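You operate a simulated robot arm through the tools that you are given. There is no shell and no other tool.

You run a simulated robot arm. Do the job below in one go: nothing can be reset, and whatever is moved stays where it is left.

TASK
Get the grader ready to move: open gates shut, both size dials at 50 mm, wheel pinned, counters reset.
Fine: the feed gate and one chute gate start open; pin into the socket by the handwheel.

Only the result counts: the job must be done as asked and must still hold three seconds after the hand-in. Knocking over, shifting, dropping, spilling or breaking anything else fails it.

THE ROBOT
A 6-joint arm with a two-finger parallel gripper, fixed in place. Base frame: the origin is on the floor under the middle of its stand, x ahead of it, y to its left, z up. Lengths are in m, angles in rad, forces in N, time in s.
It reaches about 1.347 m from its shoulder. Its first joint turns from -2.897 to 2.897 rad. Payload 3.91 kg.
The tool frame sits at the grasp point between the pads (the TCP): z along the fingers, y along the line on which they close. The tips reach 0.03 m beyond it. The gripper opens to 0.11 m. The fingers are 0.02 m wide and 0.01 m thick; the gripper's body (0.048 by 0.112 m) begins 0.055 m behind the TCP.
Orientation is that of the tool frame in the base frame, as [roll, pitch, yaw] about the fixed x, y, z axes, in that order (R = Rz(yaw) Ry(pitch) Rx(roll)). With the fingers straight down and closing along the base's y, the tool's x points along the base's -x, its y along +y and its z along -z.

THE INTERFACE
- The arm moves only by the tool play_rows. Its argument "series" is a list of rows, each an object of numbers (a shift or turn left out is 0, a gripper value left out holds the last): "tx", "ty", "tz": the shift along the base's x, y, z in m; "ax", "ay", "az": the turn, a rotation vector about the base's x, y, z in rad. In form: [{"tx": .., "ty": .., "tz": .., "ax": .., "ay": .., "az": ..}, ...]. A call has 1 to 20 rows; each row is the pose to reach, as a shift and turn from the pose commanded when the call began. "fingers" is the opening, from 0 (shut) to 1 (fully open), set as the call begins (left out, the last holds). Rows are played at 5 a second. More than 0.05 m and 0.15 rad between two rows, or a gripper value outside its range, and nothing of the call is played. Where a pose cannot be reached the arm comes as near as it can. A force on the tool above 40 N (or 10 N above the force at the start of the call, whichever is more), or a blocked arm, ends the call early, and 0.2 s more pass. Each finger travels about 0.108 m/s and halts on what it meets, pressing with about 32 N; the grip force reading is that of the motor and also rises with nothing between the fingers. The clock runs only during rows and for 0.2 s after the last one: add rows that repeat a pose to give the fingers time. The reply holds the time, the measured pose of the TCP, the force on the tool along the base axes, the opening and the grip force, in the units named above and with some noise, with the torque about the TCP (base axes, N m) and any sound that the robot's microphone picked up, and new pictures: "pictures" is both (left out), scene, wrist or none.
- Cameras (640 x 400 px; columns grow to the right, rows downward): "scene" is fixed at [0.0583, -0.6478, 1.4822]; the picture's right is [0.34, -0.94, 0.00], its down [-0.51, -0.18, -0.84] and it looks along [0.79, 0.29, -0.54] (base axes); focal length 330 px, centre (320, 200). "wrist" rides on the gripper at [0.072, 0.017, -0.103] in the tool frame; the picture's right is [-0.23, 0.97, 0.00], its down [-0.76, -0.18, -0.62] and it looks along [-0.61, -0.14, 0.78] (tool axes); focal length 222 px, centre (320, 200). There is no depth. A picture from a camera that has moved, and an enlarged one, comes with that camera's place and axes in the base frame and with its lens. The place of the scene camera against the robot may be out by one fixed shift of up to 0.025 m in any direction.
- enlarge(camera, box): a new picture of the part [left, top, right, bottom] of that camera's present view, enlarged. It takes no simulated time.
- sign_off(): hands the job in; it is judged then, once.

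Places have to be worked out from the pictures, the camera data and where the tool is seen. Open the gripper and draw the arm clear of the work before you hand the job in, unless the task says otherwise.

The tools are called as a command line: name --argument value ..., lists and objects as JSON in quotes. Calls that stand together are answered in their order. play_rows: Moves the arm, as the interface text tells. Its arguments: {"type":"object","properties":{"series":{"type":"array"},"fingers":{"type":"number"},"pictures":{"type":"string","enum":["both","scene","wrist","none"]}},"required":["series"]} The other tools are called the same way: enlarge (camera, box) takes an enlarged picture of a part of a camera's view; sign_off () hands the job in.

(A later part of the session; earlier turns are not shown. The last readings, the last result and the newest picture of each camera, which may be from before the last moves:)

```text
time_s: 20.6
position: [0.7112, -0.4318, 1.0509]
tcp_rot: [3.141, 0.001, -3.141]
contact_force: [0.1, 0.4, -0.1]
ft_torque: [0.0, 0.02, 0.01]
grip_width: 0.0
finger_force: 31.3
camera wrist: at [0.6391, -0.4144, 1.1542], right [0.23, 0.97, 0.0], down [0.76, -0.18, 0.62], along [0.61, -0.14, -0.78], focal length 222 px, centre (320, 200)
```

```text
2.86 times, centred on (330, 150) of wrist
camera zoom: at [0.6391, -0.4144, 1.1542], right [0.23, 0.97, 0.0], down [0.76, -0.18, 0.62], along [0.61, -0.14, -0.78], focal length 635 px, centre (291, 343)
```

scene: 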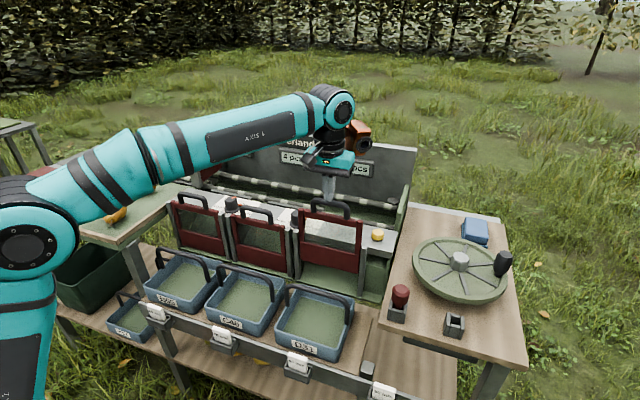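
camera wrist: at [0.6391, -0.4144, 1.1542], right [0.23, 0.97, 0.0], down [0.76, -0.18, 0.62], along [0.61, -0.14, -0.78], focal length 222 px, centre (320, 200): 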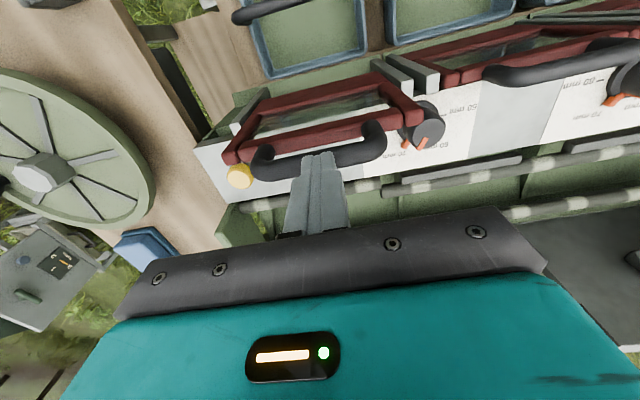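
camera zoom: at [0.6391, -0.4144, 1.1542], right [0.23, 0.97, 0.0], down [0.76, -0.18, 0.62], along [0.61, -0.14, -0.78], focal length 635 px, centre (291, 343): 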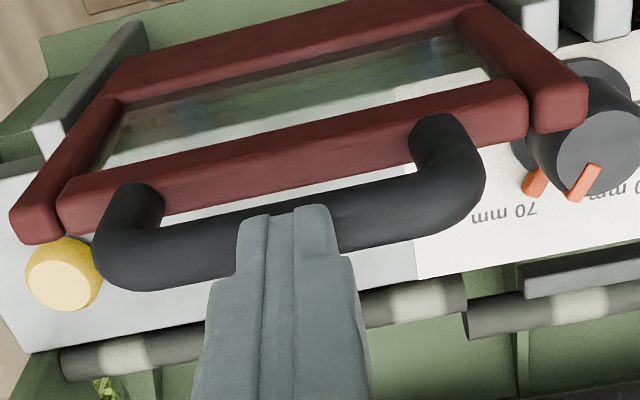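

Comparing pictures, the gate has already moved down with the fingertips (bar from z≈1.049 to ≈1.02) at almost no force. I continue pressing until it seats.

play_rows --series '[{"tz": -0.01}, {"tz": -0.02}, {"tz": -0.03}, {"tz": -0.04}, {"tz": -0.05}, {"tz": -0.06}, {"tz": -0.07}, {"tz": -0.08}, {"tz": -0.09}]' --fingers 0

enlarge --camera "scene" --box '[160, 160, 420, 320]'

enlarge --camera "wrist" --box '[220, 80, 440, 220]'

```text
time_s: 22.4
position: [0.7114, -0.4319, 0.9783]
tcp_rot: [-3.136, 0.008, 3.141]
contact_force: [-4.4, 3.2, 9.1]
ft_torque: [0.15, 0.13, 0.04]
grip_width: 0.0003
finger_force: 32.2
stopped in row 9: the force on the tool passed its limit at 53 N (the readings are from after the stop); the commanded pose is now the measured one
camera wrist: at [0.6383, -0.4142, 1.0809], right [0.23, 0.97, 0.0], down [0.76, -0.17, 0.63], along [0.61, -0.15, -0.78], focal length 222 px, centre (320, 200)
```

scene: 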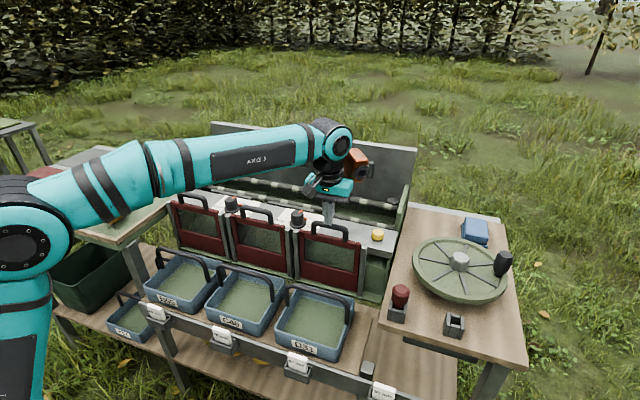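
wrist: 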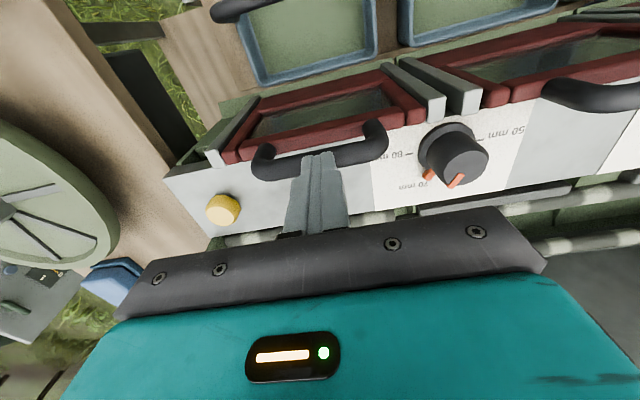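

```text
2.46 times, centred on (290, 240) of scene
camera zoom: at [0.0583, -0.6478, 1.4822], right [0.34, -0.94, 0.0], down [-0.51, -0.18, -0.84], along [0.79, 0.29, -0.54], focal length 813 px, centre (394, 102)
```

zoom: 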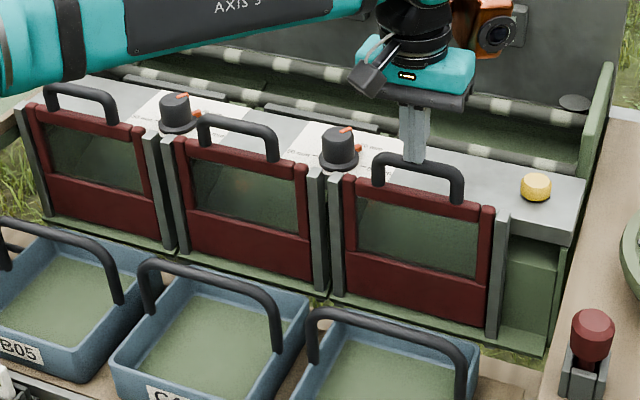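

```text
2.86 times, centred on (330, 150) of wrist
camera zoom: at [0.6383, -0.4142, 1.0809], right [0.23, 0.97, 0.0], down [0.76, -0.17, 0.63], along [0.61, -0.15, -0.78], focal length 635 px, centre (291, 343)
```

zoom: 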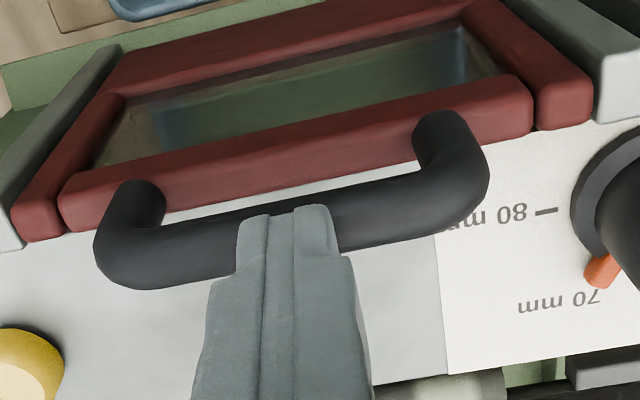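

Gate 3 is now down level with its neighbours. I rise, correct the small tilt, and move above dial 2 for measurement.

play_rows --series '[{"tz": 0.02, "ax": 0.003, "ay": 0.004}, {"tz": 0.05, "ax": 0.0056, "ay": 0.008}, {"tx": 0.01, "ty": 0.03, "tz": 0.08, "ax": 0.0056, "ay": 0.008}, {"tx": 0.02, "ty": 0.06, "tz": 0.1, "ax": 0.0056, "ay": 0.008}, {"tx": 0.03, "ty": 0.09, "tz": 0.1, "ax": 0.0056, "ay": 0.008}, {"tx": 0.034, "ty": 0.108, "tz": 0.1, "ax": 0.0056, "ay": 0.008}, {"tx": 0.034, "ty": 0.108, "tz": 0.1, "ax": 0.0056, "ay": 0.008}]' --fingers 0.8

enlarge --camera "wrist" --box '[240, 60, 400, 180]'

enlarge --camera "scene" --box '[200, 170, 360, 260]'

```text
time_s: 24.0
position: [0.746, -0.3234, 1.0768]
tcp_rot: [3.14, -0.001, 3.141]
contact_force: [0.1, -0.3, 0.2]
ft_torque: [0.0, -0.01, 0.0]
grip_width: 0.0878
finger_force: 0.0
camera wrist: at [0.6736, -0.307, 1.1809], right [0.23, 0.97, 0.0], down [0.76, -0.18, 0.62], along [0.61, -0.14, -0.78], focal length 222 px, centre (320, 200)
```

scene: 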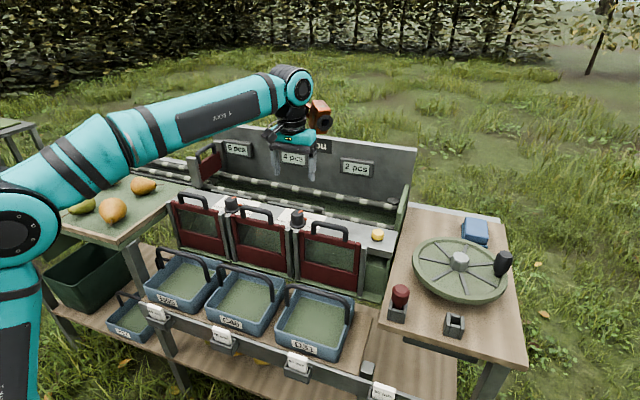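
wrist: 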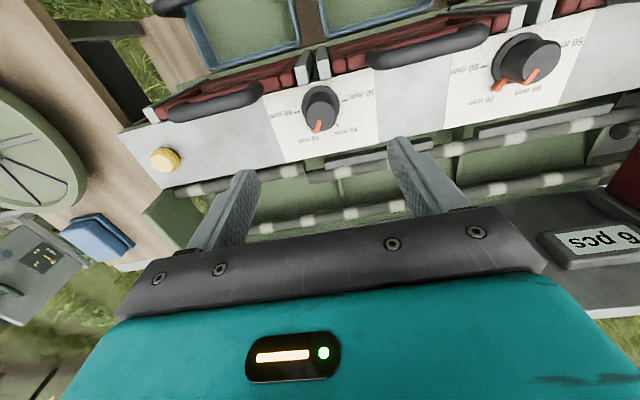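

```text
3.33 times, centred on (320, 120) of wrist
camera zoom: at [0.6736, -0.307, 1.1809], right [0.23, 0.97, 0.0], down [0.76, -0.18, 0.62], along [0.61, -0.14, -0.78], focal length 740 px, centre (320, 467)
```

zoom: 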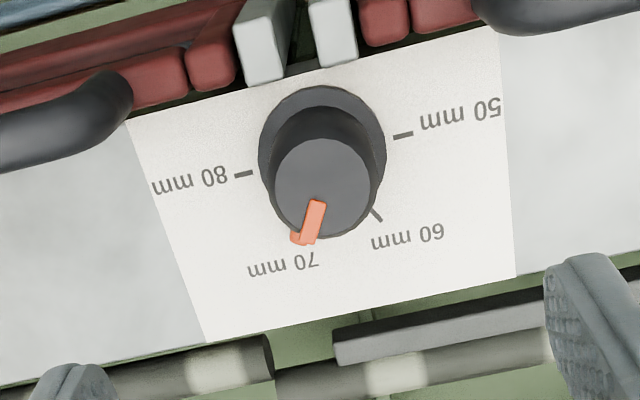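

```text
4.00 times, centred on (280, 215) of scene
camera zoom: at [0.0583, -0.6478, 1.4822], right [0.34, -0.94, 0.0], down [-0.51, -0.18, -0.84], along [0.79, 0.29, -0.54], focal length 1321 px, centre (480, 140)
```

zoom: 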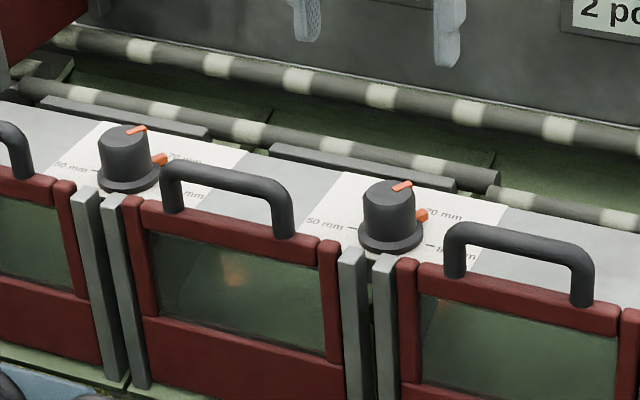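

Knob 2 top centre triangulates to (0.754,-0.324,0.930); ticks lie at about +90° (50), +30° (60), -30° (70), -90° (80) from +x, and the pointer is at -30°, so it needs +120° about z. I pre-turn the wrist -60° while centring above the knob.

play_rows --series '[{"tx": 0.002, "ty": 0.0, "tz": 0.0, "az": -0.14}, {"tx": 0.004, "ty": 0.0, "tz": 0.0, "az": -0.28}, {"tx": 0.006, "ty": 0.0, "tz": 0.0, "az": -0.42}, {"tx": 0.008, "ty": -0.0005, "tz": 0.0, "az": -0.56}, {"tx": 0.008, "ty": -0.0005, "tz": 0.0, "az": -0.7}, {"tx": 0.008, "ty": -0.0005, "tz": -0.01, "az": -0.84}, {"tx": 0.008, "ty": -0.0005, "tz": -0.03, "az": -0.95}, {"tx": 0.008, "ty": -0.0005, "tz": -0.05, "az": -1.047}, {"tx": 0.008, "ty": -0.0005, "tz": -0.06, "az": -1.047}, {"tx": 0.008, "ty": -0.0005, "tz": -0.06, "az": -1.047}]' --fingers 0.6

enlarge --camera "wrist" --box '[220, 80, 420, 220]'

```text
time_s: 26.2
position: [0.7543, -0.3265, 1.0175]
tcp_rot: [3.141, 0.0, 2.091]
contact_force: [-0.7, -0.3, 0.1]
ft_torque: [0.02, -0.04, 0.02]
grip_width: 0.066
finger_force: 0.1
camera wrist: at [0.7328, -0.2533, 1.1205], right [0.96, 0.29, 0.0], down [0.23, -0.75, 0.62], along [0.18, -0.6, -0.78], focal length 222 px, centre (320, 200)
```

scene: 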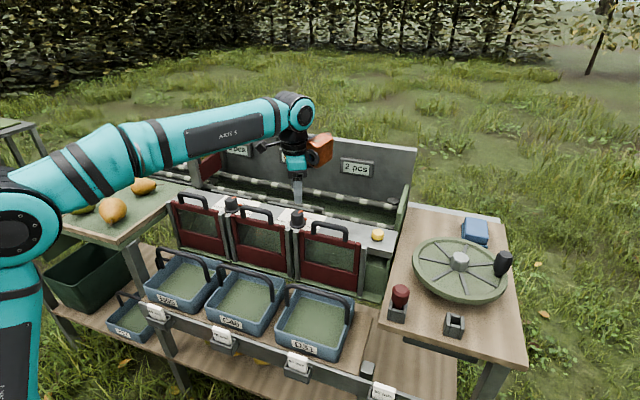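
wrist: 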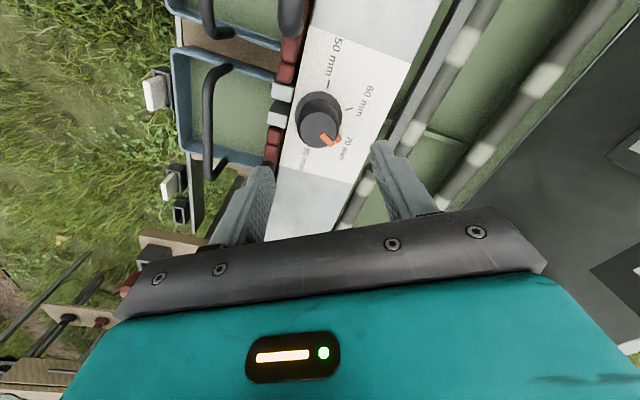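

```text
2.86 times, centred on (320, 150) of wrist
camera zoom: at [0.7328, -0.2533, 1.1205], right [0.96, 0.29, 0.0], down [0.23, -0.75, 0.62], along [0.18, -0.6, -0.78], focal length 635 px, centre (320, 343)
```

zoom: 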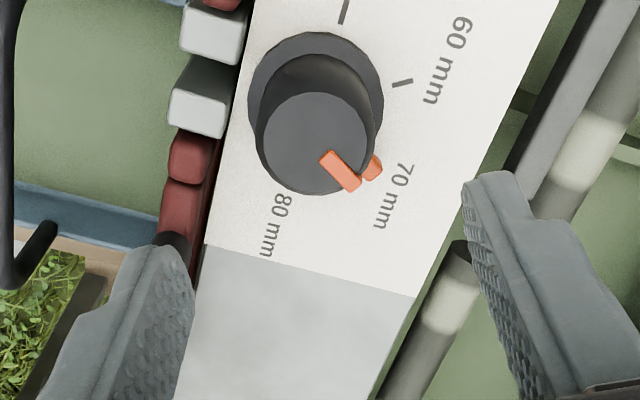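

This view puts the knob centre at ≈(0.7525,-0.3245), well centred. I descend so the fingertips sit just above the skirt (TCP z≈0.931).

play_rows --series '[{"tx": -0.001, "ty": 0.001, "tz": -0.03}, {"tx": -0.001, "ty": 0.001, "tz": -0.055}, {"tx": -0.001, "ty": 0.001, "tz": -0.072}, {"tx": -0.001, "ty": 0.001, "tz": -0.08}, {"tx": -0.001, "ty": 0.001, "tz": -0.086}, {"tx": -0.001, "ty": 0.001, "tz": -0.086}]' --fingers 0.6

enlarge --camera "wrist" --box '[220, 80, 420, 220]'

enlarge --camera "scene" --box '[230, 160, 370, 260]'

```text
time_s: 27.6
position: [0.7528, -0.324, 0.9333]
tcp_rot: [3.137, 0.005, 2.093]
contact_force: [-0.9, 1.4, 8.7]
ft_torque: [-0.12, 0.33, -0.08]
grip_width: 0.0662
finger_force: 0.3
stopped in row 6: the force on the tool passed its limit at 42 N (the readings are from after the stop); the commanded pose is now the measured one
camera wrist: at [0.7308, -0.2516, 1.0381], right [0.96, 0.29, 0.01], down [0.22, -0.75, 0.63], along [0.19, -0.6, -0.78], focal length 222 px, centre (320, 200)
```

scene: 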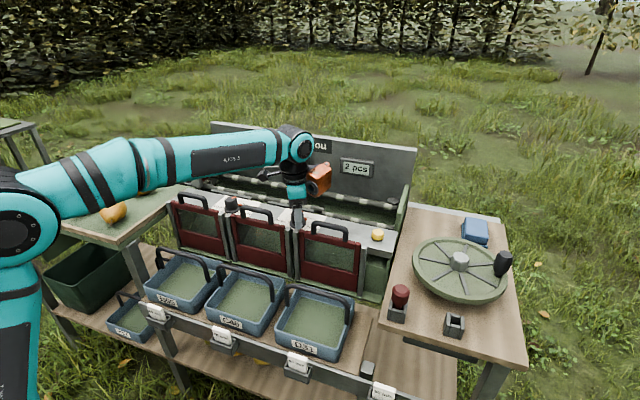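
wrist: 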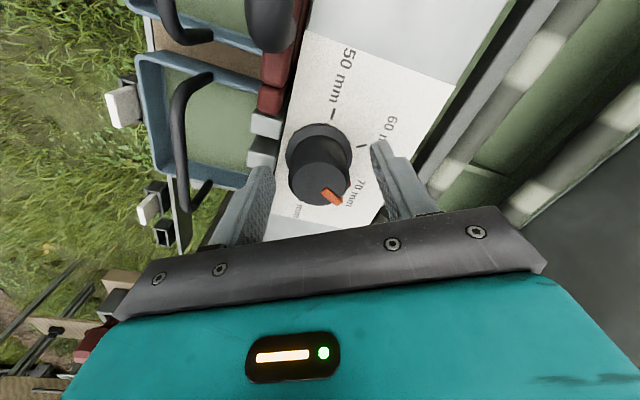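

```text
2.86 times, centred on (320, 150) of wrist
camera zoom: at [0.7308, -0.2516, 1.0381], right [0.96, 0.29, 0.01], down [0.22, -0.75, 0.63], along [0.19, -0.6, -0.78], focal length 635 px, centre (320, 343)
```

zoom: 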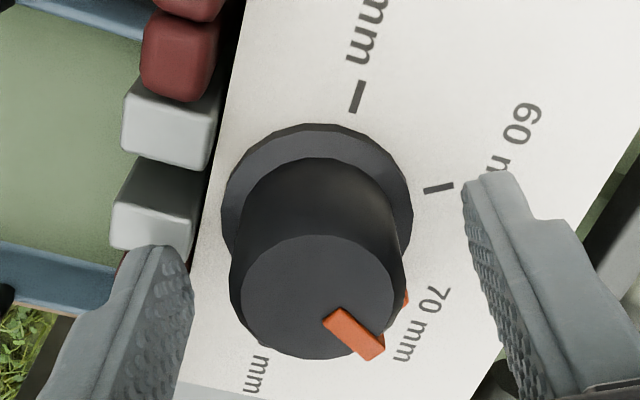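

```text
4.00 times, centred on (300, 210) of scene
camera zoom: at [0.0583, -0.6478, 1.4822], right [0.34, -0.94, 0.0], down [-0.51, -0.18, -0.84], along [0.79, 0.29, -0.54], focal length 1321 px, centre (400, 160)
```

zoom: 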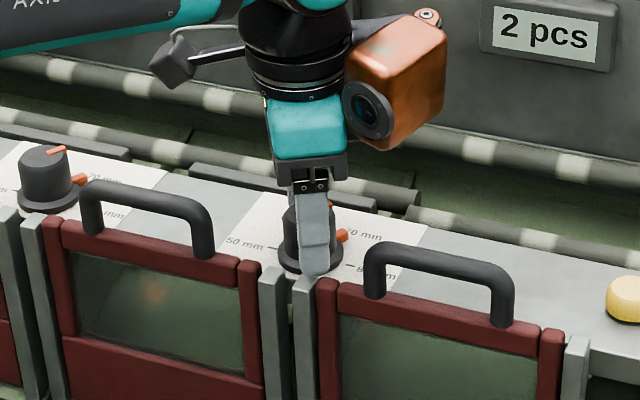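

A fingertip touched the post top in front of the knob (posts' tops at z≈0.903). I lift to TCP z≈0.941 so the tips clear the posts but still overlap the knob by ~20 mm, and level the tool.

play_rows --series '[{"tz": 0.004, "ax": 0.001, "ay": 0.003}, {"tz": 0.008, "ax": 0.002, "ay": 0.0065}, {"tz": 0.008, "ax": 0.002, "ay": 0.0065}]' --fingers 0.6 --pictures "none"

play_rows --series '[{"tz": 0.0}, {"tz": 0.0}, {"tz": 0.0}, {"tz": 0.0}]' --fingers 0

enlarge --camera "wrist" --box '[220, 80, 420, 220]'

```text
time_s: 28.4
position: [0.7535, -0.3238, 0.9416]
tcp_rot: [-3.14, 0.002, 2.094]
contact_force: [-0.6, -0.1, 0.2]
ft_torque: [0.03, 0.01, 0.03]
grip_width: 0.066
finger_force: 0.1
```

```text
time_s: 29.4
position: [0.7532, -0.3256, 0.9427]
tcp_rot: [-3.14, 0.0, 2.095]
contact_force: [-13.3, -1.9, -6.3]
ft_torque: [0.23, -0.07, 0.0]
grip_width: 0.0378
finger_force: 45.3
camera wrist: at [0.7312, -0.2526, 1.0452], right [0.96, 0.29, 0.0], down [0.23, -0.75, 0.62], along [0.18, -0.6, -0.78], focal length 222 px, centre (320, 200)
```

scene: 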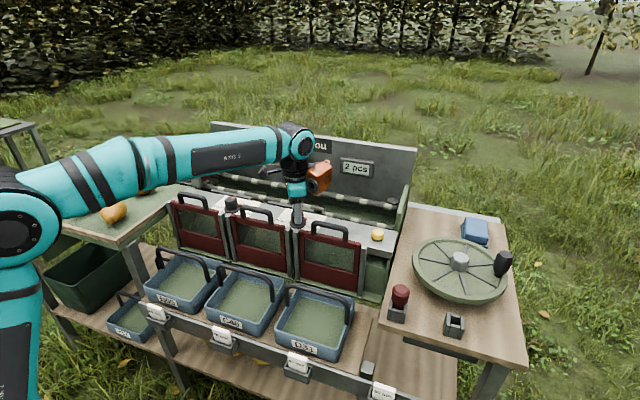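
wrist: 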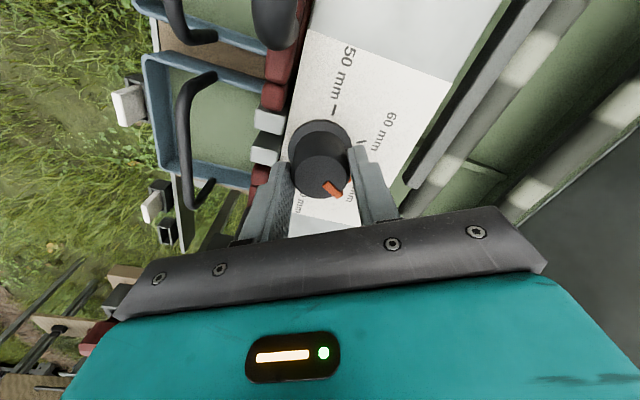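

```text
2.86 times, centred on (320, 150) of wrist
camera zoom: at [0.7312, -0.2526, 1.0452], right [0.96, 0.29, 0.0], down [0.23, -0.75, 0.62], along [0.18, -0.6, -0.78], focal length 635 px, centre (320, 343)
```

zoom: 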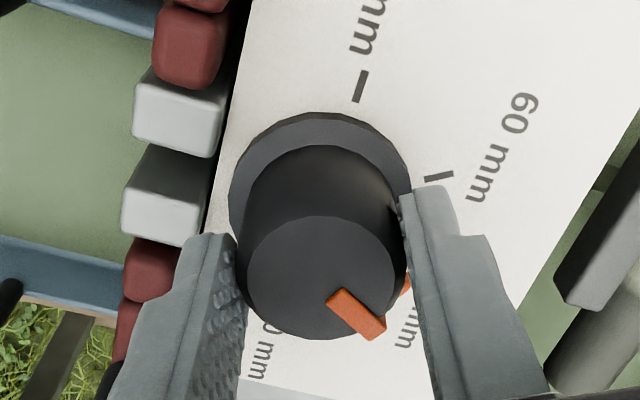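

Gripped at 37.8 mm. I turn +60° first about the knob axis and check the pointer.

play_rows --series '[{"tx": -0.001, "ty": -0.0005, "az": 0.0}, {"tx": -0.001, "ty": -0.0005, "az": 0.13}, {"tx": -0.001, "ty": -0.0005, "az": 0.26}, {"tx": -0.001, "ty": -0.0005, "az": 0.39}, {"tx": -0.001, "ty": -0.0005, "az": 0.52}, {"tx": -0.001, "ty": -0.0005, "az": 0.65}, {"tx": -0.001, "ty": -0.0005, "az": 0.78}, {"tx": -0.001, "ty": -0.0005, "az": 0.91}, {"tx": -0.001, "ty": -0.0005, "az": 1.047}, {"tx": -0.001, "ty": -0.0005, "az": 1.047}]' --fingers 0

enlarge --camera "wrist" --box '[220, 80, 420, 220]'

```text
time_s: 31.6
position: [0.7518, -0.3261, 0.9414]
tcp_rot: [-3.141, -0.001, -3.141]
contact_force: [-2.3, -8.1, -1.2]
ft_torque: [0.26, 0.0, -0.03]
grip_width: 0.0375
finger_force: 44.7
camera wrist: at [0.6797, -0.3076, 1.0452], right [0.23, 0.97, 0.0], down [0.76, -0.18, 0.62], along [0.61, -0.14, -0.78], focal length 222 px, centre (320, 200)
```

scene: 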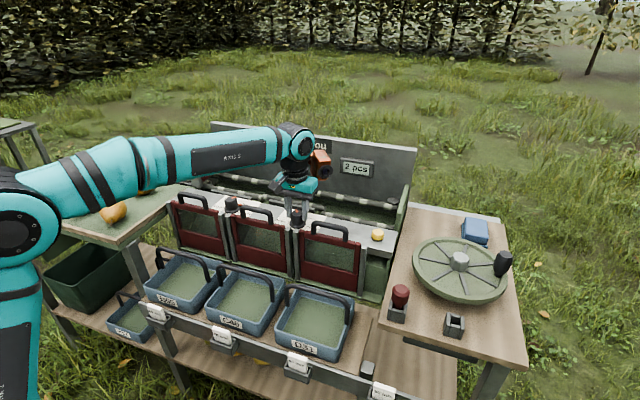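
wrist: 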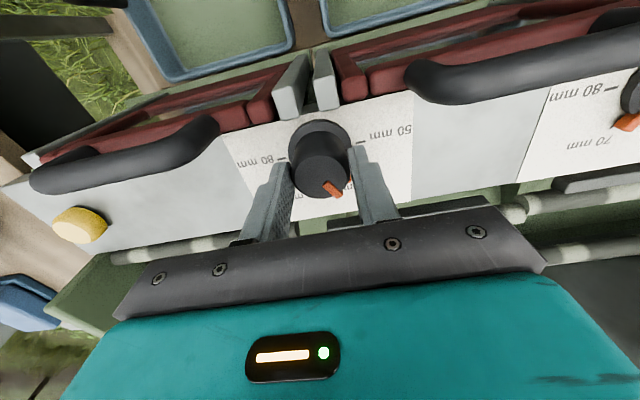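

```text
2.86 times, centred on (320, 150) of wrist
camera zoom: at [0.6797, -0.3076, 1.0452], right [0.23, 0.97, 0.0], down [0.76, -0.18, 0.62], along [0.61, -0.14, -0.78], focal length 635 px, centre (320, 343)
```

zoom: 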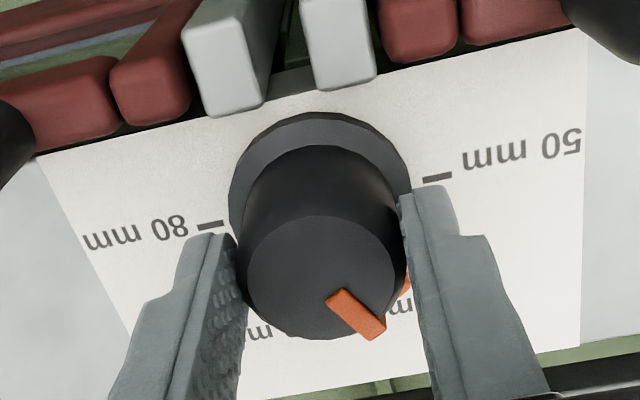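

The knob turned with the gripper (pointer now near 60). I turn the remaining 60°.

play_rows --series '[{"ty": -0.001, "az": 0.0}, {"ty": -0.001, "az": 0.13}, {"ty": -0.001, "az": 0.26}, {"ty": -0.001, "az": 0.39}, {"ty": -0.001, "az": 0.52}, {"ty": -0.001, "az": 0.65}, {"ty": -0.001, "az": 0.78}, {"ty": -0.001, "az": 0.91}, {"ty": -0.001, "az": 1.047}, {"ty": -0.001, "az": 1.047}]' --fingers 0

enlarge --camera "wrist" --box '[220, 80, 420, 220]'

enlarge --camera "scene" --box '[230, 160, 370, 260]'

```text
time_s: 33.8
position: [0.7512, -0.3265, 0.9412]
tcp_rot: [3.139, 0.0, -2.096]
contact_force: [-1.7, -2.4, -7.9]
ft_torque: [0.06, 0.42, -0.2]
grip_width: 0.0376
finger_force: 44.8
camera wrist: at [0.7017, -0.3795, 1.0452], right [-0.73, 0.68, 0.0], down [0.53, 0.57, 0.62], along [0.43, 0.45, -0.78], focal length 222 px, centre (320, 200)
```

scene: 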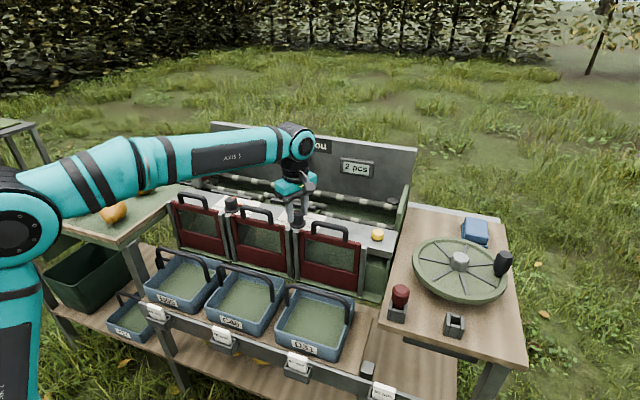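
wrist: 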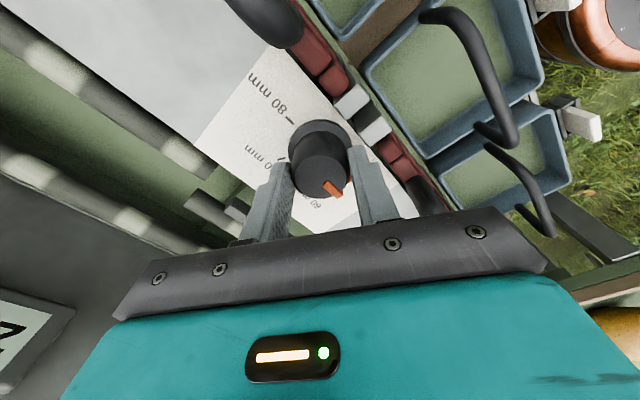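

```text
2.86 times, centred on (320, 150) of wrist
camera zoom: at [0.7017, -0.3795, 1.0452], right [-0.73, 0.68, 0.0], down [0.53, 0.57, 0.62], along [0.43, 0.45, -0.78], focal length 635 px, centre (320, 343)
```

zoom: 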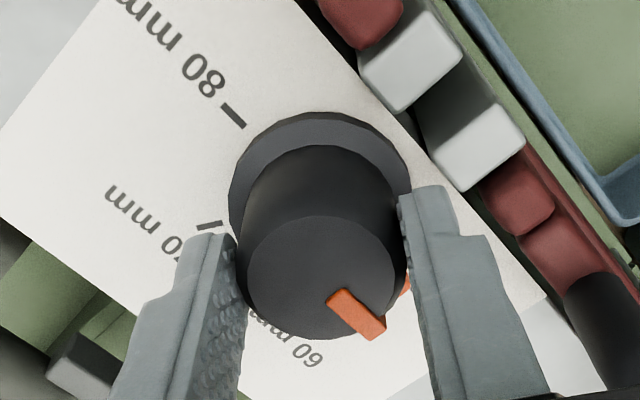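

```text
4.00 times, centred on (300, 210) of scene
camera zoom: at [0.0583, -0.6478, 1.4822], right [0.34, -0.94, 0.0], down [-0.51, -0.18, -0.84], along [0.79, 0.29, -0.54], focal length 1321 px, centre (400, 160)
```

zoom: 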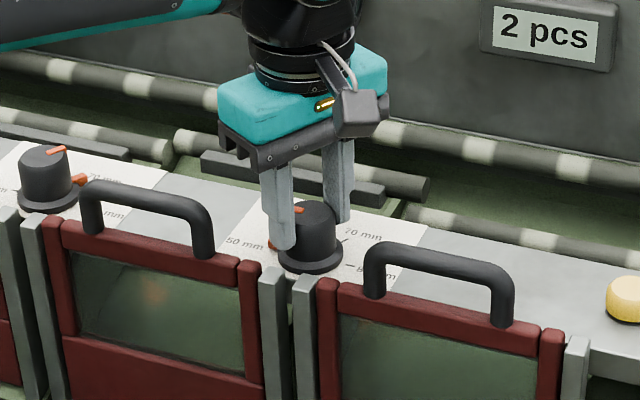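

The pointer now faces the 50 mm side. I release, rise, and rotate back to check the alignment from above.

play_rows --series '[{"tz": 0.0}, {"tz": 0.0}, {"tz": 0.0}]' --fingers 0.6 --pictures "none"

play_rows --series '[{"tz": 0.03}, {"tz": 0.06}, {"tz": 0.09}, {"tz": 0.12, "az": -0.13}, {"tz": 0.135, "az": -0.26}, {"tz": 0.135, "az": -0.39}, {"tz": 0.135, "az": -0.52}, {"tz": 0.135, "az": -0.65}, {"tz": 0.135, "az": -0.78}, {"tz": 0.135, "az": -0.91}, {"tz": 0.135, "az": -1.045}, {"tz": 0.135, "az": -1.045}]' --fingers 0.8

enlarge --camera "wrist" --box '[240, 60, 400, 180]'

```text
time_s: 34.6
position: [0.752, -0.3258, 0.9421]
tcp_rot: [-3.141, 0.0, -2.094]
contact_force: [0.5, -0.2, 0.1]
ft_torque: [-0.03, 0.01, -0.01]
grip_width: 0.0661
finger_force: 0.1
```

```text
time_s: 37.2
position: [0.752, -0.3271, 1.0766]
tcp_rot: [-3.14, 0.0, -3.141]
contact_force: [-0.3, 0.5, 0.4]
ft_torque: [0.0, 0.0, 0.03]
grip_width: 0.0876
finger_force: 0.1
camera wrist: at [0.6801, -0.3081, 1.1802], right [0.23, 0.97, 0.0], down [0.76, -0.18, 0.62], along [0.61, -0.14, -0.78], focal length 222 px, centre (320, 200)
```

scene: 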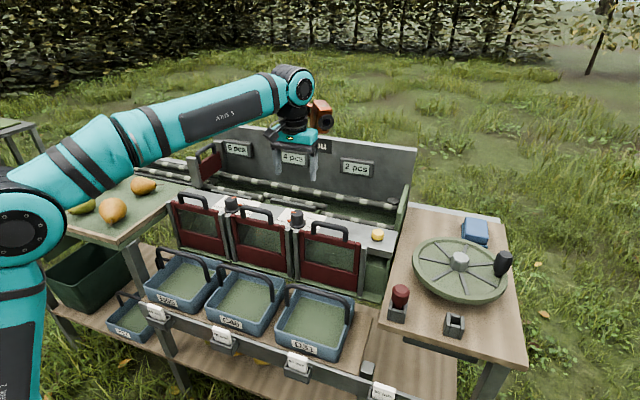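
wrist: 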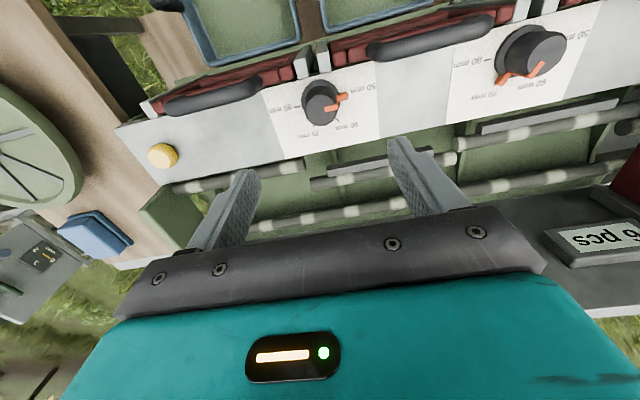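

```text
3.33 times, centred on (320, 120) of wrist
camera zoom: at [0.6801, -0.3081, 1.1802], right [0.23, 0.97, 0.0], down [0.76, -0.18, 0.62], along [0.61, -0.14, -0.78], focal length 740 px, centre (320, 467)
```

zoom: 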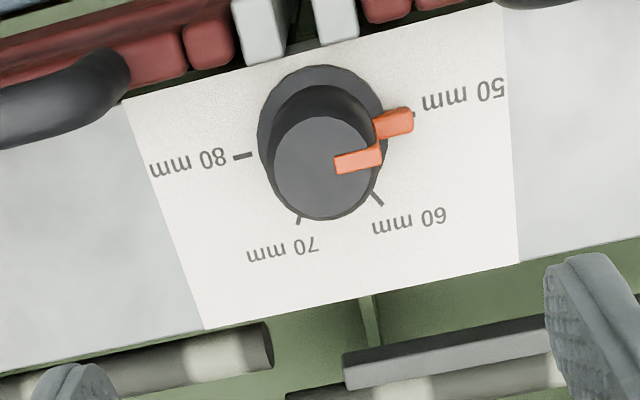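

Dial 2's pointer lines up with the 50 mm tick within about 1°. I move over to dial 1 and measure it the same way.

play_rows --series '[{"ty": 0.045}, {"ty": 0.09}, {"ty": 0.135}, {"ty": 0.18}, {"ty": 0.222}, {"ty": 0.222}]' --fingers 0.8

enlarge --camera "wrist" --box '[240, 60, 400, 180]'

```text
time_s: 38.6
position: [0.7532, -0.1046, 1.0769]
tcp_rot: [-3.14, 0.002, -3.14]
contact_force: [0.1, -0.2, 0.8]
ft_torque: [0.01, 0.02, 0.03]
grip_width: 0.0881
finger_force: 0.1
camera wrist: at [0.6809, -0.0859, 1.1804], right [0.23, 0.97, 0.0], down [0.76, -0.18, 0.62], along [0.61, -0.14, -0.78], focal length 222 px, centre (320, 200)
```

scene: 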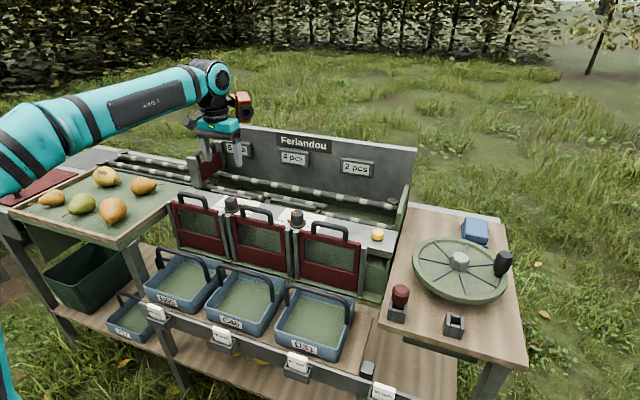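
wrist: 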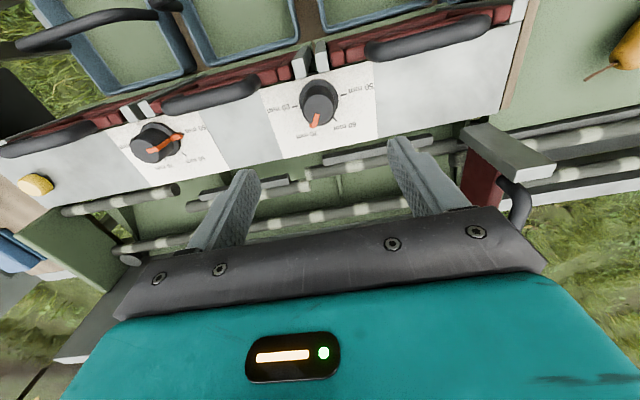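

```text
3.33 times, centred on (320, 120) of wrist
camera zoom: at [0.6809, -0.0859, 1.1804], right [0.23, 0.97, 0.0], down [0.76, -0.18, 0.62], along [0.61, -0.14, -0.78], focal length 740 px, centre (320, 467)
```

zoom: 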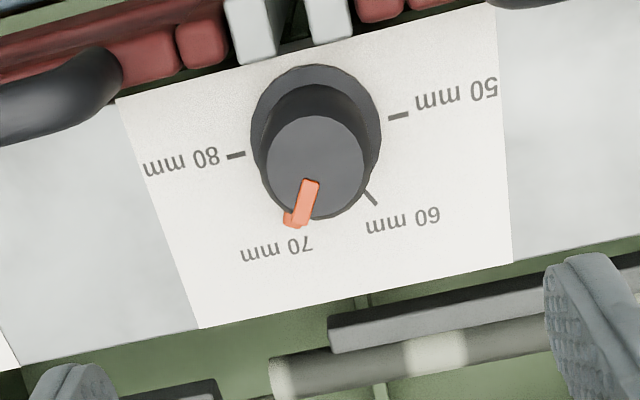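

Dial 1's knob centre is at ≈(0.752,-0.105), pointer also at -30° (70 mm). I pre-turn -60°, centre, and descend to the same height that worked on dial 2.

play_rows --series '[{"ty": -0.002, "az": -0.14}, {"ty": -0.002, "az": -0.28}, {"ty": -0.002, "az": -0.42}, {"ty": -0.002, "az": -0.56}, {"ty": -0.002, "az": -0.7}, {"ty": -0.002, "az": -0.84}, {"ty": -0.002, "az": -0.95}, {"ty": -0.002, "tz": -0.03, "az": -1.047}, {"ty": -0.002, "tz": -0.065, "az": -1.047}, {"ty": -0.002, "tz": -0.095, "az": -1.047}, {"ty": -0.002, "tz": -0.115, "az": -1.047}, {"ty": -0.002, "tz": -0.128, "az": -1.047}, {"ty": -0.002, "tz": -0.134, "az": -1.047}, {"ty": -0.002, "tz": -0.134, "az": -1.047}]' --fingers 0.6

enlarge --camera "wrist" --box '[220, 80, 420, 220]'

enlarge --camera "scene" --box '[160, 150, 300, 250]'

```text
time_s: 41.6
position: [0.7514, -0.105, 0.9432]
tcp_rot: [-3.14, 0.001, 2.094]
contact_force: [0.1, 0.0, 0.7]
ft_torque: [-0.02, -0.01, -0.01]
grip_width: 0.0659
finger_force: 0.0
camera wrist: at [0.7304, -0.0338, 1.0459], right [0.96, 0.29, 0.0], down [0.23, -0.75, 0.62], along [0.18, -0.6, -0.78], focal length 222 px, centre (320, 200)
```

scene: 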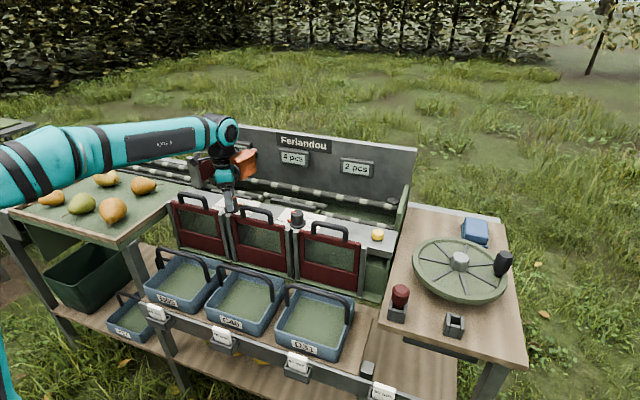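
wrist: 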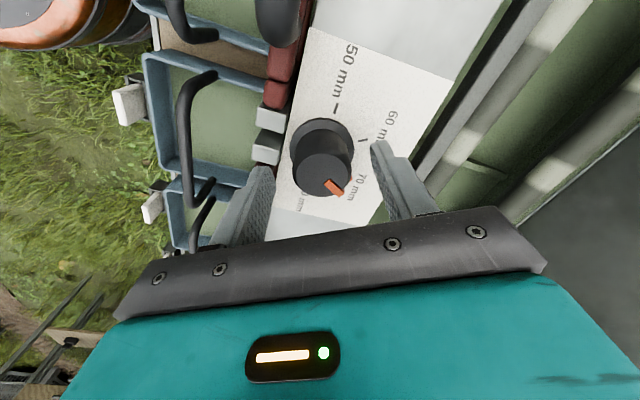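

```text
2.86 times, centred on (320, 150) of wrist
camera zoom: at [0.7304, -0.0338, 1.0459], right [0.96, 0.29, 0.0], down [0.23, -0.75, 0.62], along [0.18, -0.6, -0.78], focal length 635 px, centre (320, 343)
```

zoom: 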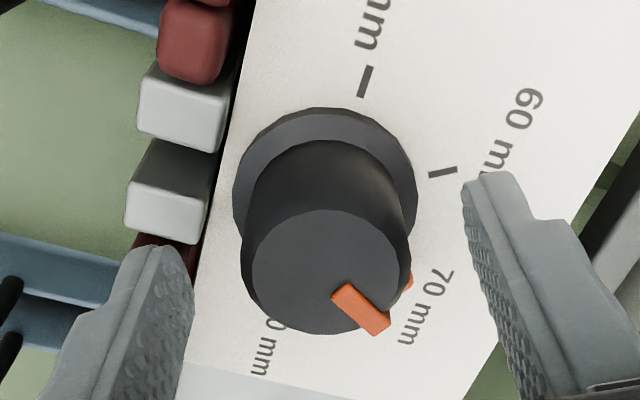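

```text
4.00 times, centred on (230, 200) of scene
camera zoom: at [0.0583, -0.6478, 1.4822], right [0.34, -0.94, 0.0], down [-0.51, -0.18, -0.84], along [0.79, 0.29, -0.54], focal length 1321 px, centre (680, 200)
```

zoom: 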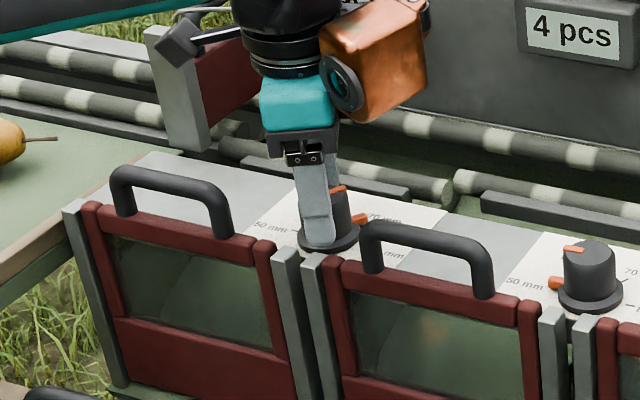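

No contact and the knob is centred between the fingers. I close on it, then turn +120° in one call with 0.14 rad steps.

play_rows --series '[{"tz": 0.0}, {"tz": 0.0}, {"tz": 0.0}, {"tz": 0.0}]' --fingers 0 --pictures "wrist"

play_rows --series '[{"az": 0.13}, {"az": 0.26}, {"az": 0.39}, {"az": 0.52}, {"az": 0.65}, {"az": 0.78}, {"az": 0.91}, {"az": 1.04}, {"az": 1.17}, {"az": 1.3}, {"az": 1.43}, {"az": 1.56}, {"az": 1.69}, {"az": 1.82}, {"az": 1.95}, {"az": 2.04}, {"az": 2.094}, {"az": 2.094}]' --fingers 0

enlarge --camera "wrist" --box '[220, 80, 420, 220]'

```text
time_s: 42.6
position: [0.7529, -0.1052, 0.9424]
tcp_rot: [-3.14, 0.0, 2.096]
contact_force: [19.3, 6.2, 2.0]
ft_torque: [0.37, -0.98, -0.01]
grip_width: 0.0378
finger_force: 45.1
camera wrist: at [0.7312, -0.0331, 1.0459], right [0.96, 0.29, 0.0], down [0.23, -0.75, 0.62], along [0.18, -0.6, -0.78], focal length 222 px, centre (320, 200)
```

wrist: 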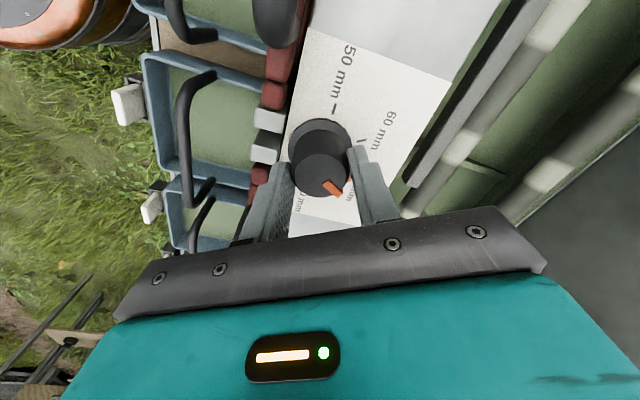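

```text
time_s: 46.4
position: [0.7532, -0.1056, 0.9432]
tcp_rot: [-3.141, 0.001, -2.094]
contact_force: [16.8, 5.8, -2.5]
ft_torque: [0.41, -0.08, -0.15]
grip_width: 0.0375
finger_force: 45.1
camera wrist: at [0.7022, -0.1591, 1.046], right [-0.73, 0.68, 0.0], down [0.53, 0.57, 0.62], along [0.42, 0.46, -0.78], focal length 222 px, centre (320, 200)
```

scene: 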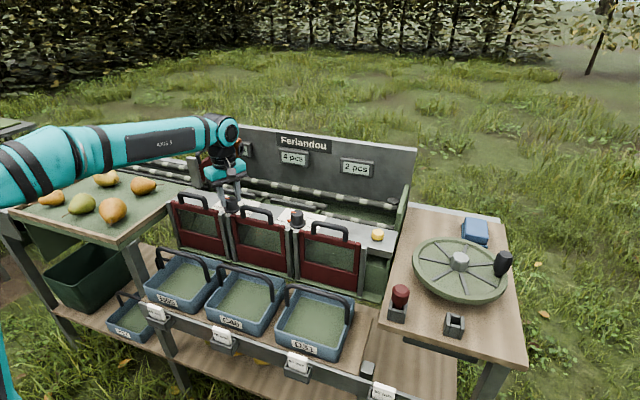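
wrist: 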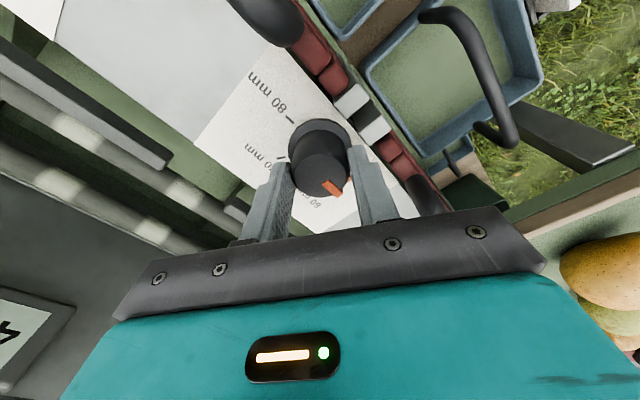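

```text
2.86 times, centred on (320, 150) of wrist
camera zoom: at [0.7022, -0.1591, 1.046], right [-0.73, 0.68, 0.0], down [0.53, 0.57, 0.62], along [0.42, 0.46, -0.78], focal length 635 px, centre (320, 343)
```

zoom: 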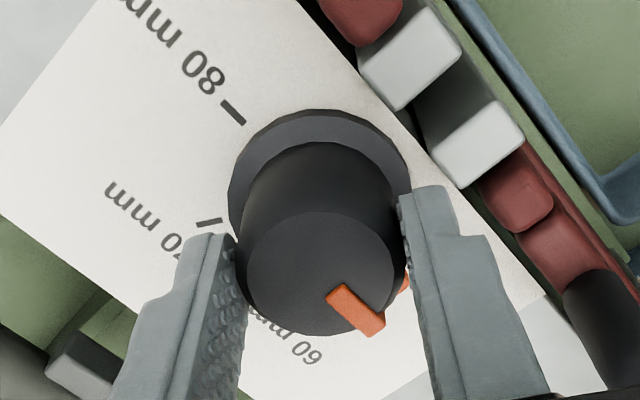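

The knob turned fully; there's a residual +17 N in x, so I ease toward +x before releasing, then rise and rotate back to check.

play_rows --series '[{"tx": 0.0008, "ty": 0.0003}, {"tx": 0.0015, "ty": 0.0005}, {"tx": 0.0015, "ty": 0.0005}]' --fingers 0 --pictures "none"

play_rows --series '[{"tz": 0.0}, {"tz": 0.0}, {"tz": 0.0}]' --fingers 0.6 --pictures "none"

play_rows --series '[{"tz": 0.03}, {"tz": 0.06}, {"tz": 0.09}, {"tz": 0.12, "az": -0.13}, {"tz": 0.135, "az": -0.26}, {"tz": 0.135, "az": -0.39}, {"tz": 0.135, "az": -0.52}, {"tz": 0.135, "az": -0.65}, {"tz": 0.135, "az": -0.78}, {"tz": 0.135, "az": -0.91}, {"tz": 0.135, "az": -1.047}, {"tz": 0.135, "az": -1.047}]' --fingers 0.8

enlarge --camera "wrist" --box '[240, 60, 400, 180]'

```text
time_s: 47.2
position: [0.7536, -0.1046, 0.9424]
tcp_rot: [3.14, 0.0, -2.093]
contact_force: [-17.0, 3.3, -12.1]
ft_torque: [-0.1, 0.1, -0.06]
grip_width: 0.0375
finger_force: 45.1
```

```text
time_s: 48.0
position: [0.7547, -0.1057, 0.9425]
tcp_rot: [-3.142, 0.001, -2.091]
contact_force: [-0.2, 0.8, -0.1]
ft_torque: [-0.01, 0.02, 0.0]
grip_width: 0.0661
finger_force: 0.0
```

```text
time_s: 50.6
position: [0.754, -0.1053, 1.0765]
tcp_rot: [-3.14, 0.001, -3.142]
contact_force: [0.8, -0.5, -0.2]
ft_torque: [0.01, 0.04, 0.01]
grip_width: 0.088
finger_force: 0.0
camera wrist: at [0.6816, -0.0872, 1.1814], right [0.23, 0.97, 0.0], down [0.76, -0.18, 0.62], along [0.61, -0.14, -0.78], focal length 222 px, centre (320, 200)
```

scene: 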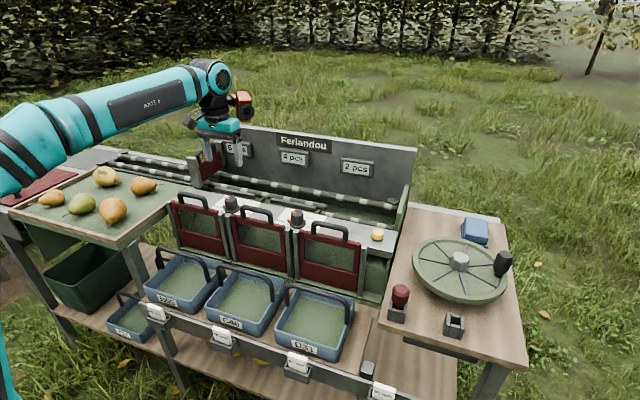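
wrist: 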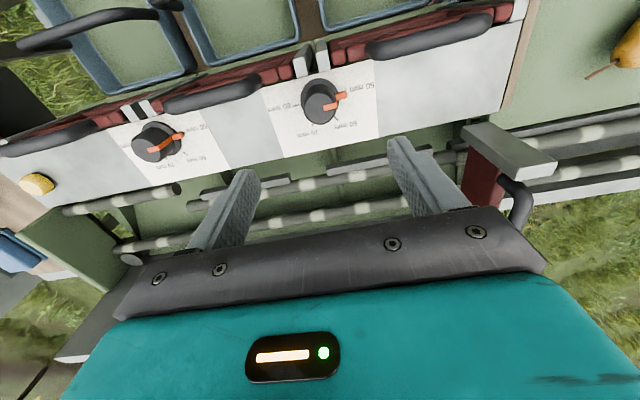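

```text
3.33 times, centred on (320, 120) of wrist
camera zoom: at [0.6816, -0.0872, 1.1814], right [0.23, 0.97, 0.0], down [0.76, -0.18, 0.62], along [0.61, -0.14, -0.78], focal length 740 px, centre (320, 467)
```

zoom: 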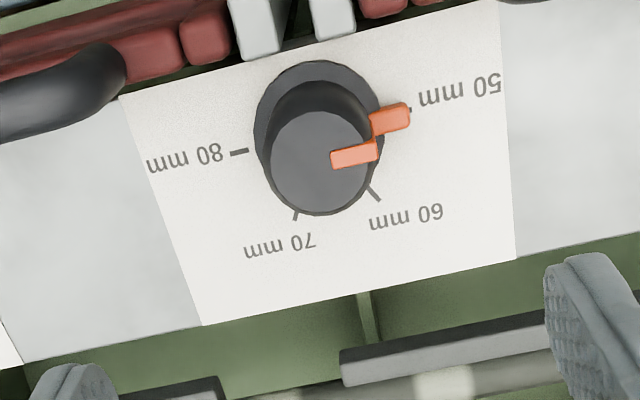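

Dial 1 also reads 50 mm. While here, I check the feed gate and neighbours in this view.

enlarge --camera "wrist" --box '[420, 90, 580, 240]'

enlarge --camera "scene" --box '[150, 130, 290, 230]'

```text
2.67 times, centred on (500, 165) of wrist
camera zoom: at [0.6816, -0.0872, 1.1814], right [0.23, 0.97, 0.0], down [0.76, -0.18, 0.62], along [0.61, -0.14, -0.78], focal length 592 px, centre (-160, 293)
```

zoom: 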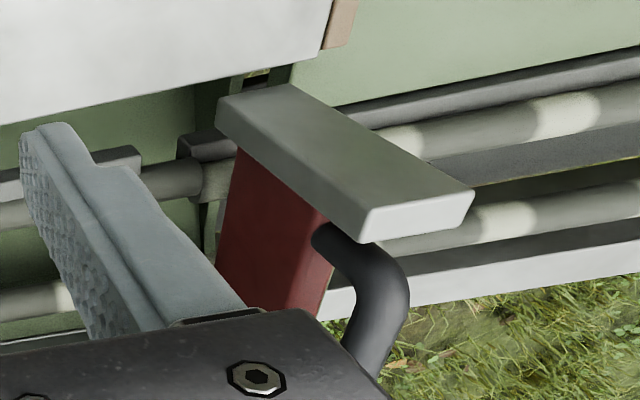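

```text
4.00 times, centred on (220, 180) of scene
camera zoom: at [0.0583, -0.6478, 1.4822], right [0.34, -0.94, 0.0], down [-0.51, -0.18, -0.84], along [0.79, 0.29, -0.54], focal length 1321 px, centre (720, 280)
```

zoom: 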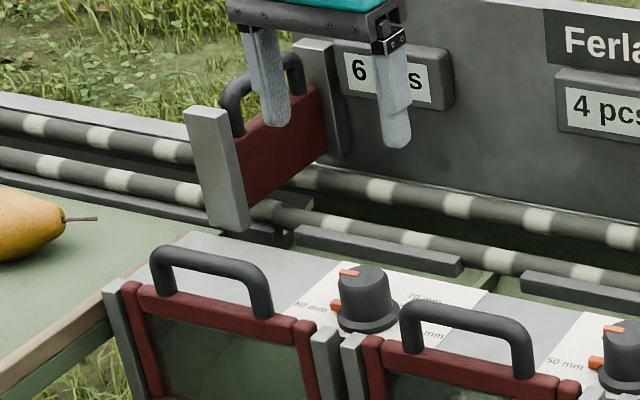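

The feed plate bottom appears to meet the rollers. To be sure, I go push on the top of the feed handle with closed fingers (expected bar top z≈1.005).

play_rows --series '[{"tz": 0.03}, {"tx": 0.02, "ty": 0.02, "tz": 0.06}, {"tx": 0.05, "ty": 0.05, "tz": 0.065}, {"tx": 0.08, "ty": 0.085, "tz": 0.065}, {"tx": 0.11, "ty": 0.12, "tz": 0.06}, {"tx": 0.135, "ty": 0.155, "tz": 0.05}, {"tx": 0.151, "ty": 0.192, "tz": 0.04}, {"tx": 0.151, "ty": 0.192, "tz": 0.02}, {"tx": 0.151, "ty": 0.192, "tz": 0.0}, {"tx": 0.151, "ty": 0.192, "tz": -0.015}, {"tx": 0.151, "ty": 0.192, "tz": -0.025}, {"tx": 0.151, "ty": 0.192, "tz": -0.033}, {"tx": 0.151, "ty": 0.192, "tz": -0.033}]' --fingers 0

enlarge --camera "wrist" --box '[220, 80, 420, 220]'

```text
time_s: 53.4
position: [0.9063, 0.0872, 1.0445]
tcp_rot: [-3.138, 0.0, -3.138]
contact_force: [0.3, -0.5, -0.3]
ft_torque: [0.01, -0.01, -0.02]
grip_width: 0.0001
finger_force: 31.9
camera wrist: at [0.8332, 0.1041, 1.1487], right [0.23, 0.97, 0.0], down [0.76, -0.18, 0.62], along [0.61, -0.14, -0.78], focal length 222 px, centre (320, 200)
```

scene: 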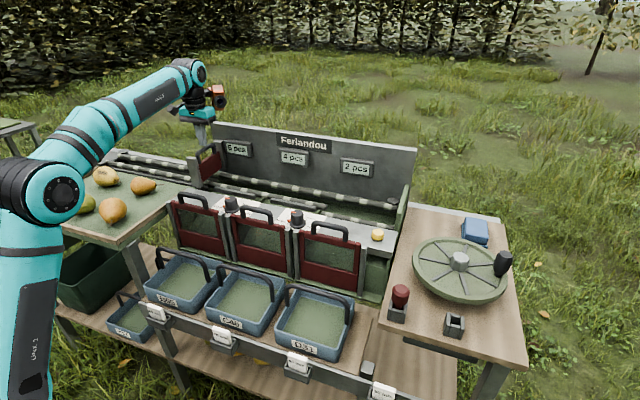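
wrist: 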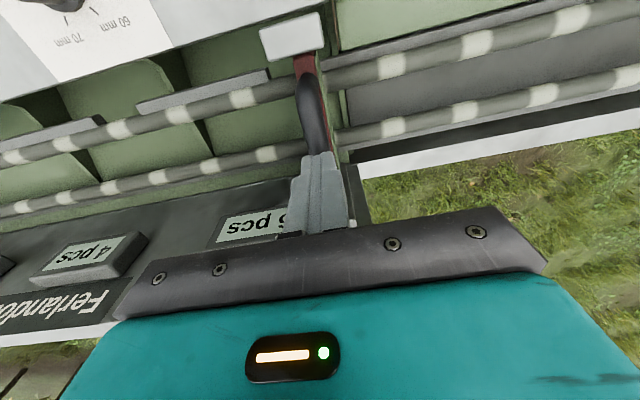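

```text
2.86 times, centred on (320, 150) of wrist
camera zoom: at [0.8332, 0.1041, 1.1487], right [0.23, 0.97, 0.0], down [0.76, -0.18, 0.62], along [0.61, -0.14, -0.78], focal length 635 px, centre (320, 343)
```

zoom: 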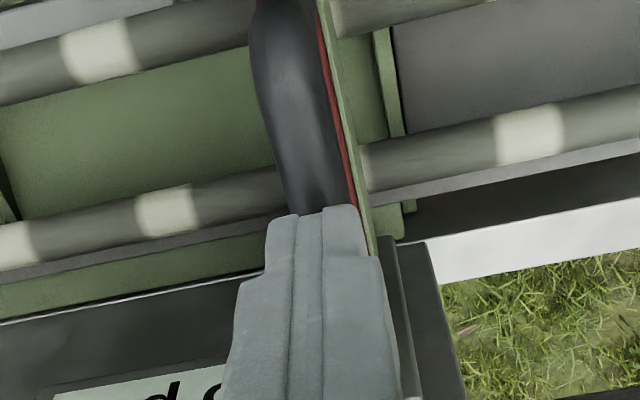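

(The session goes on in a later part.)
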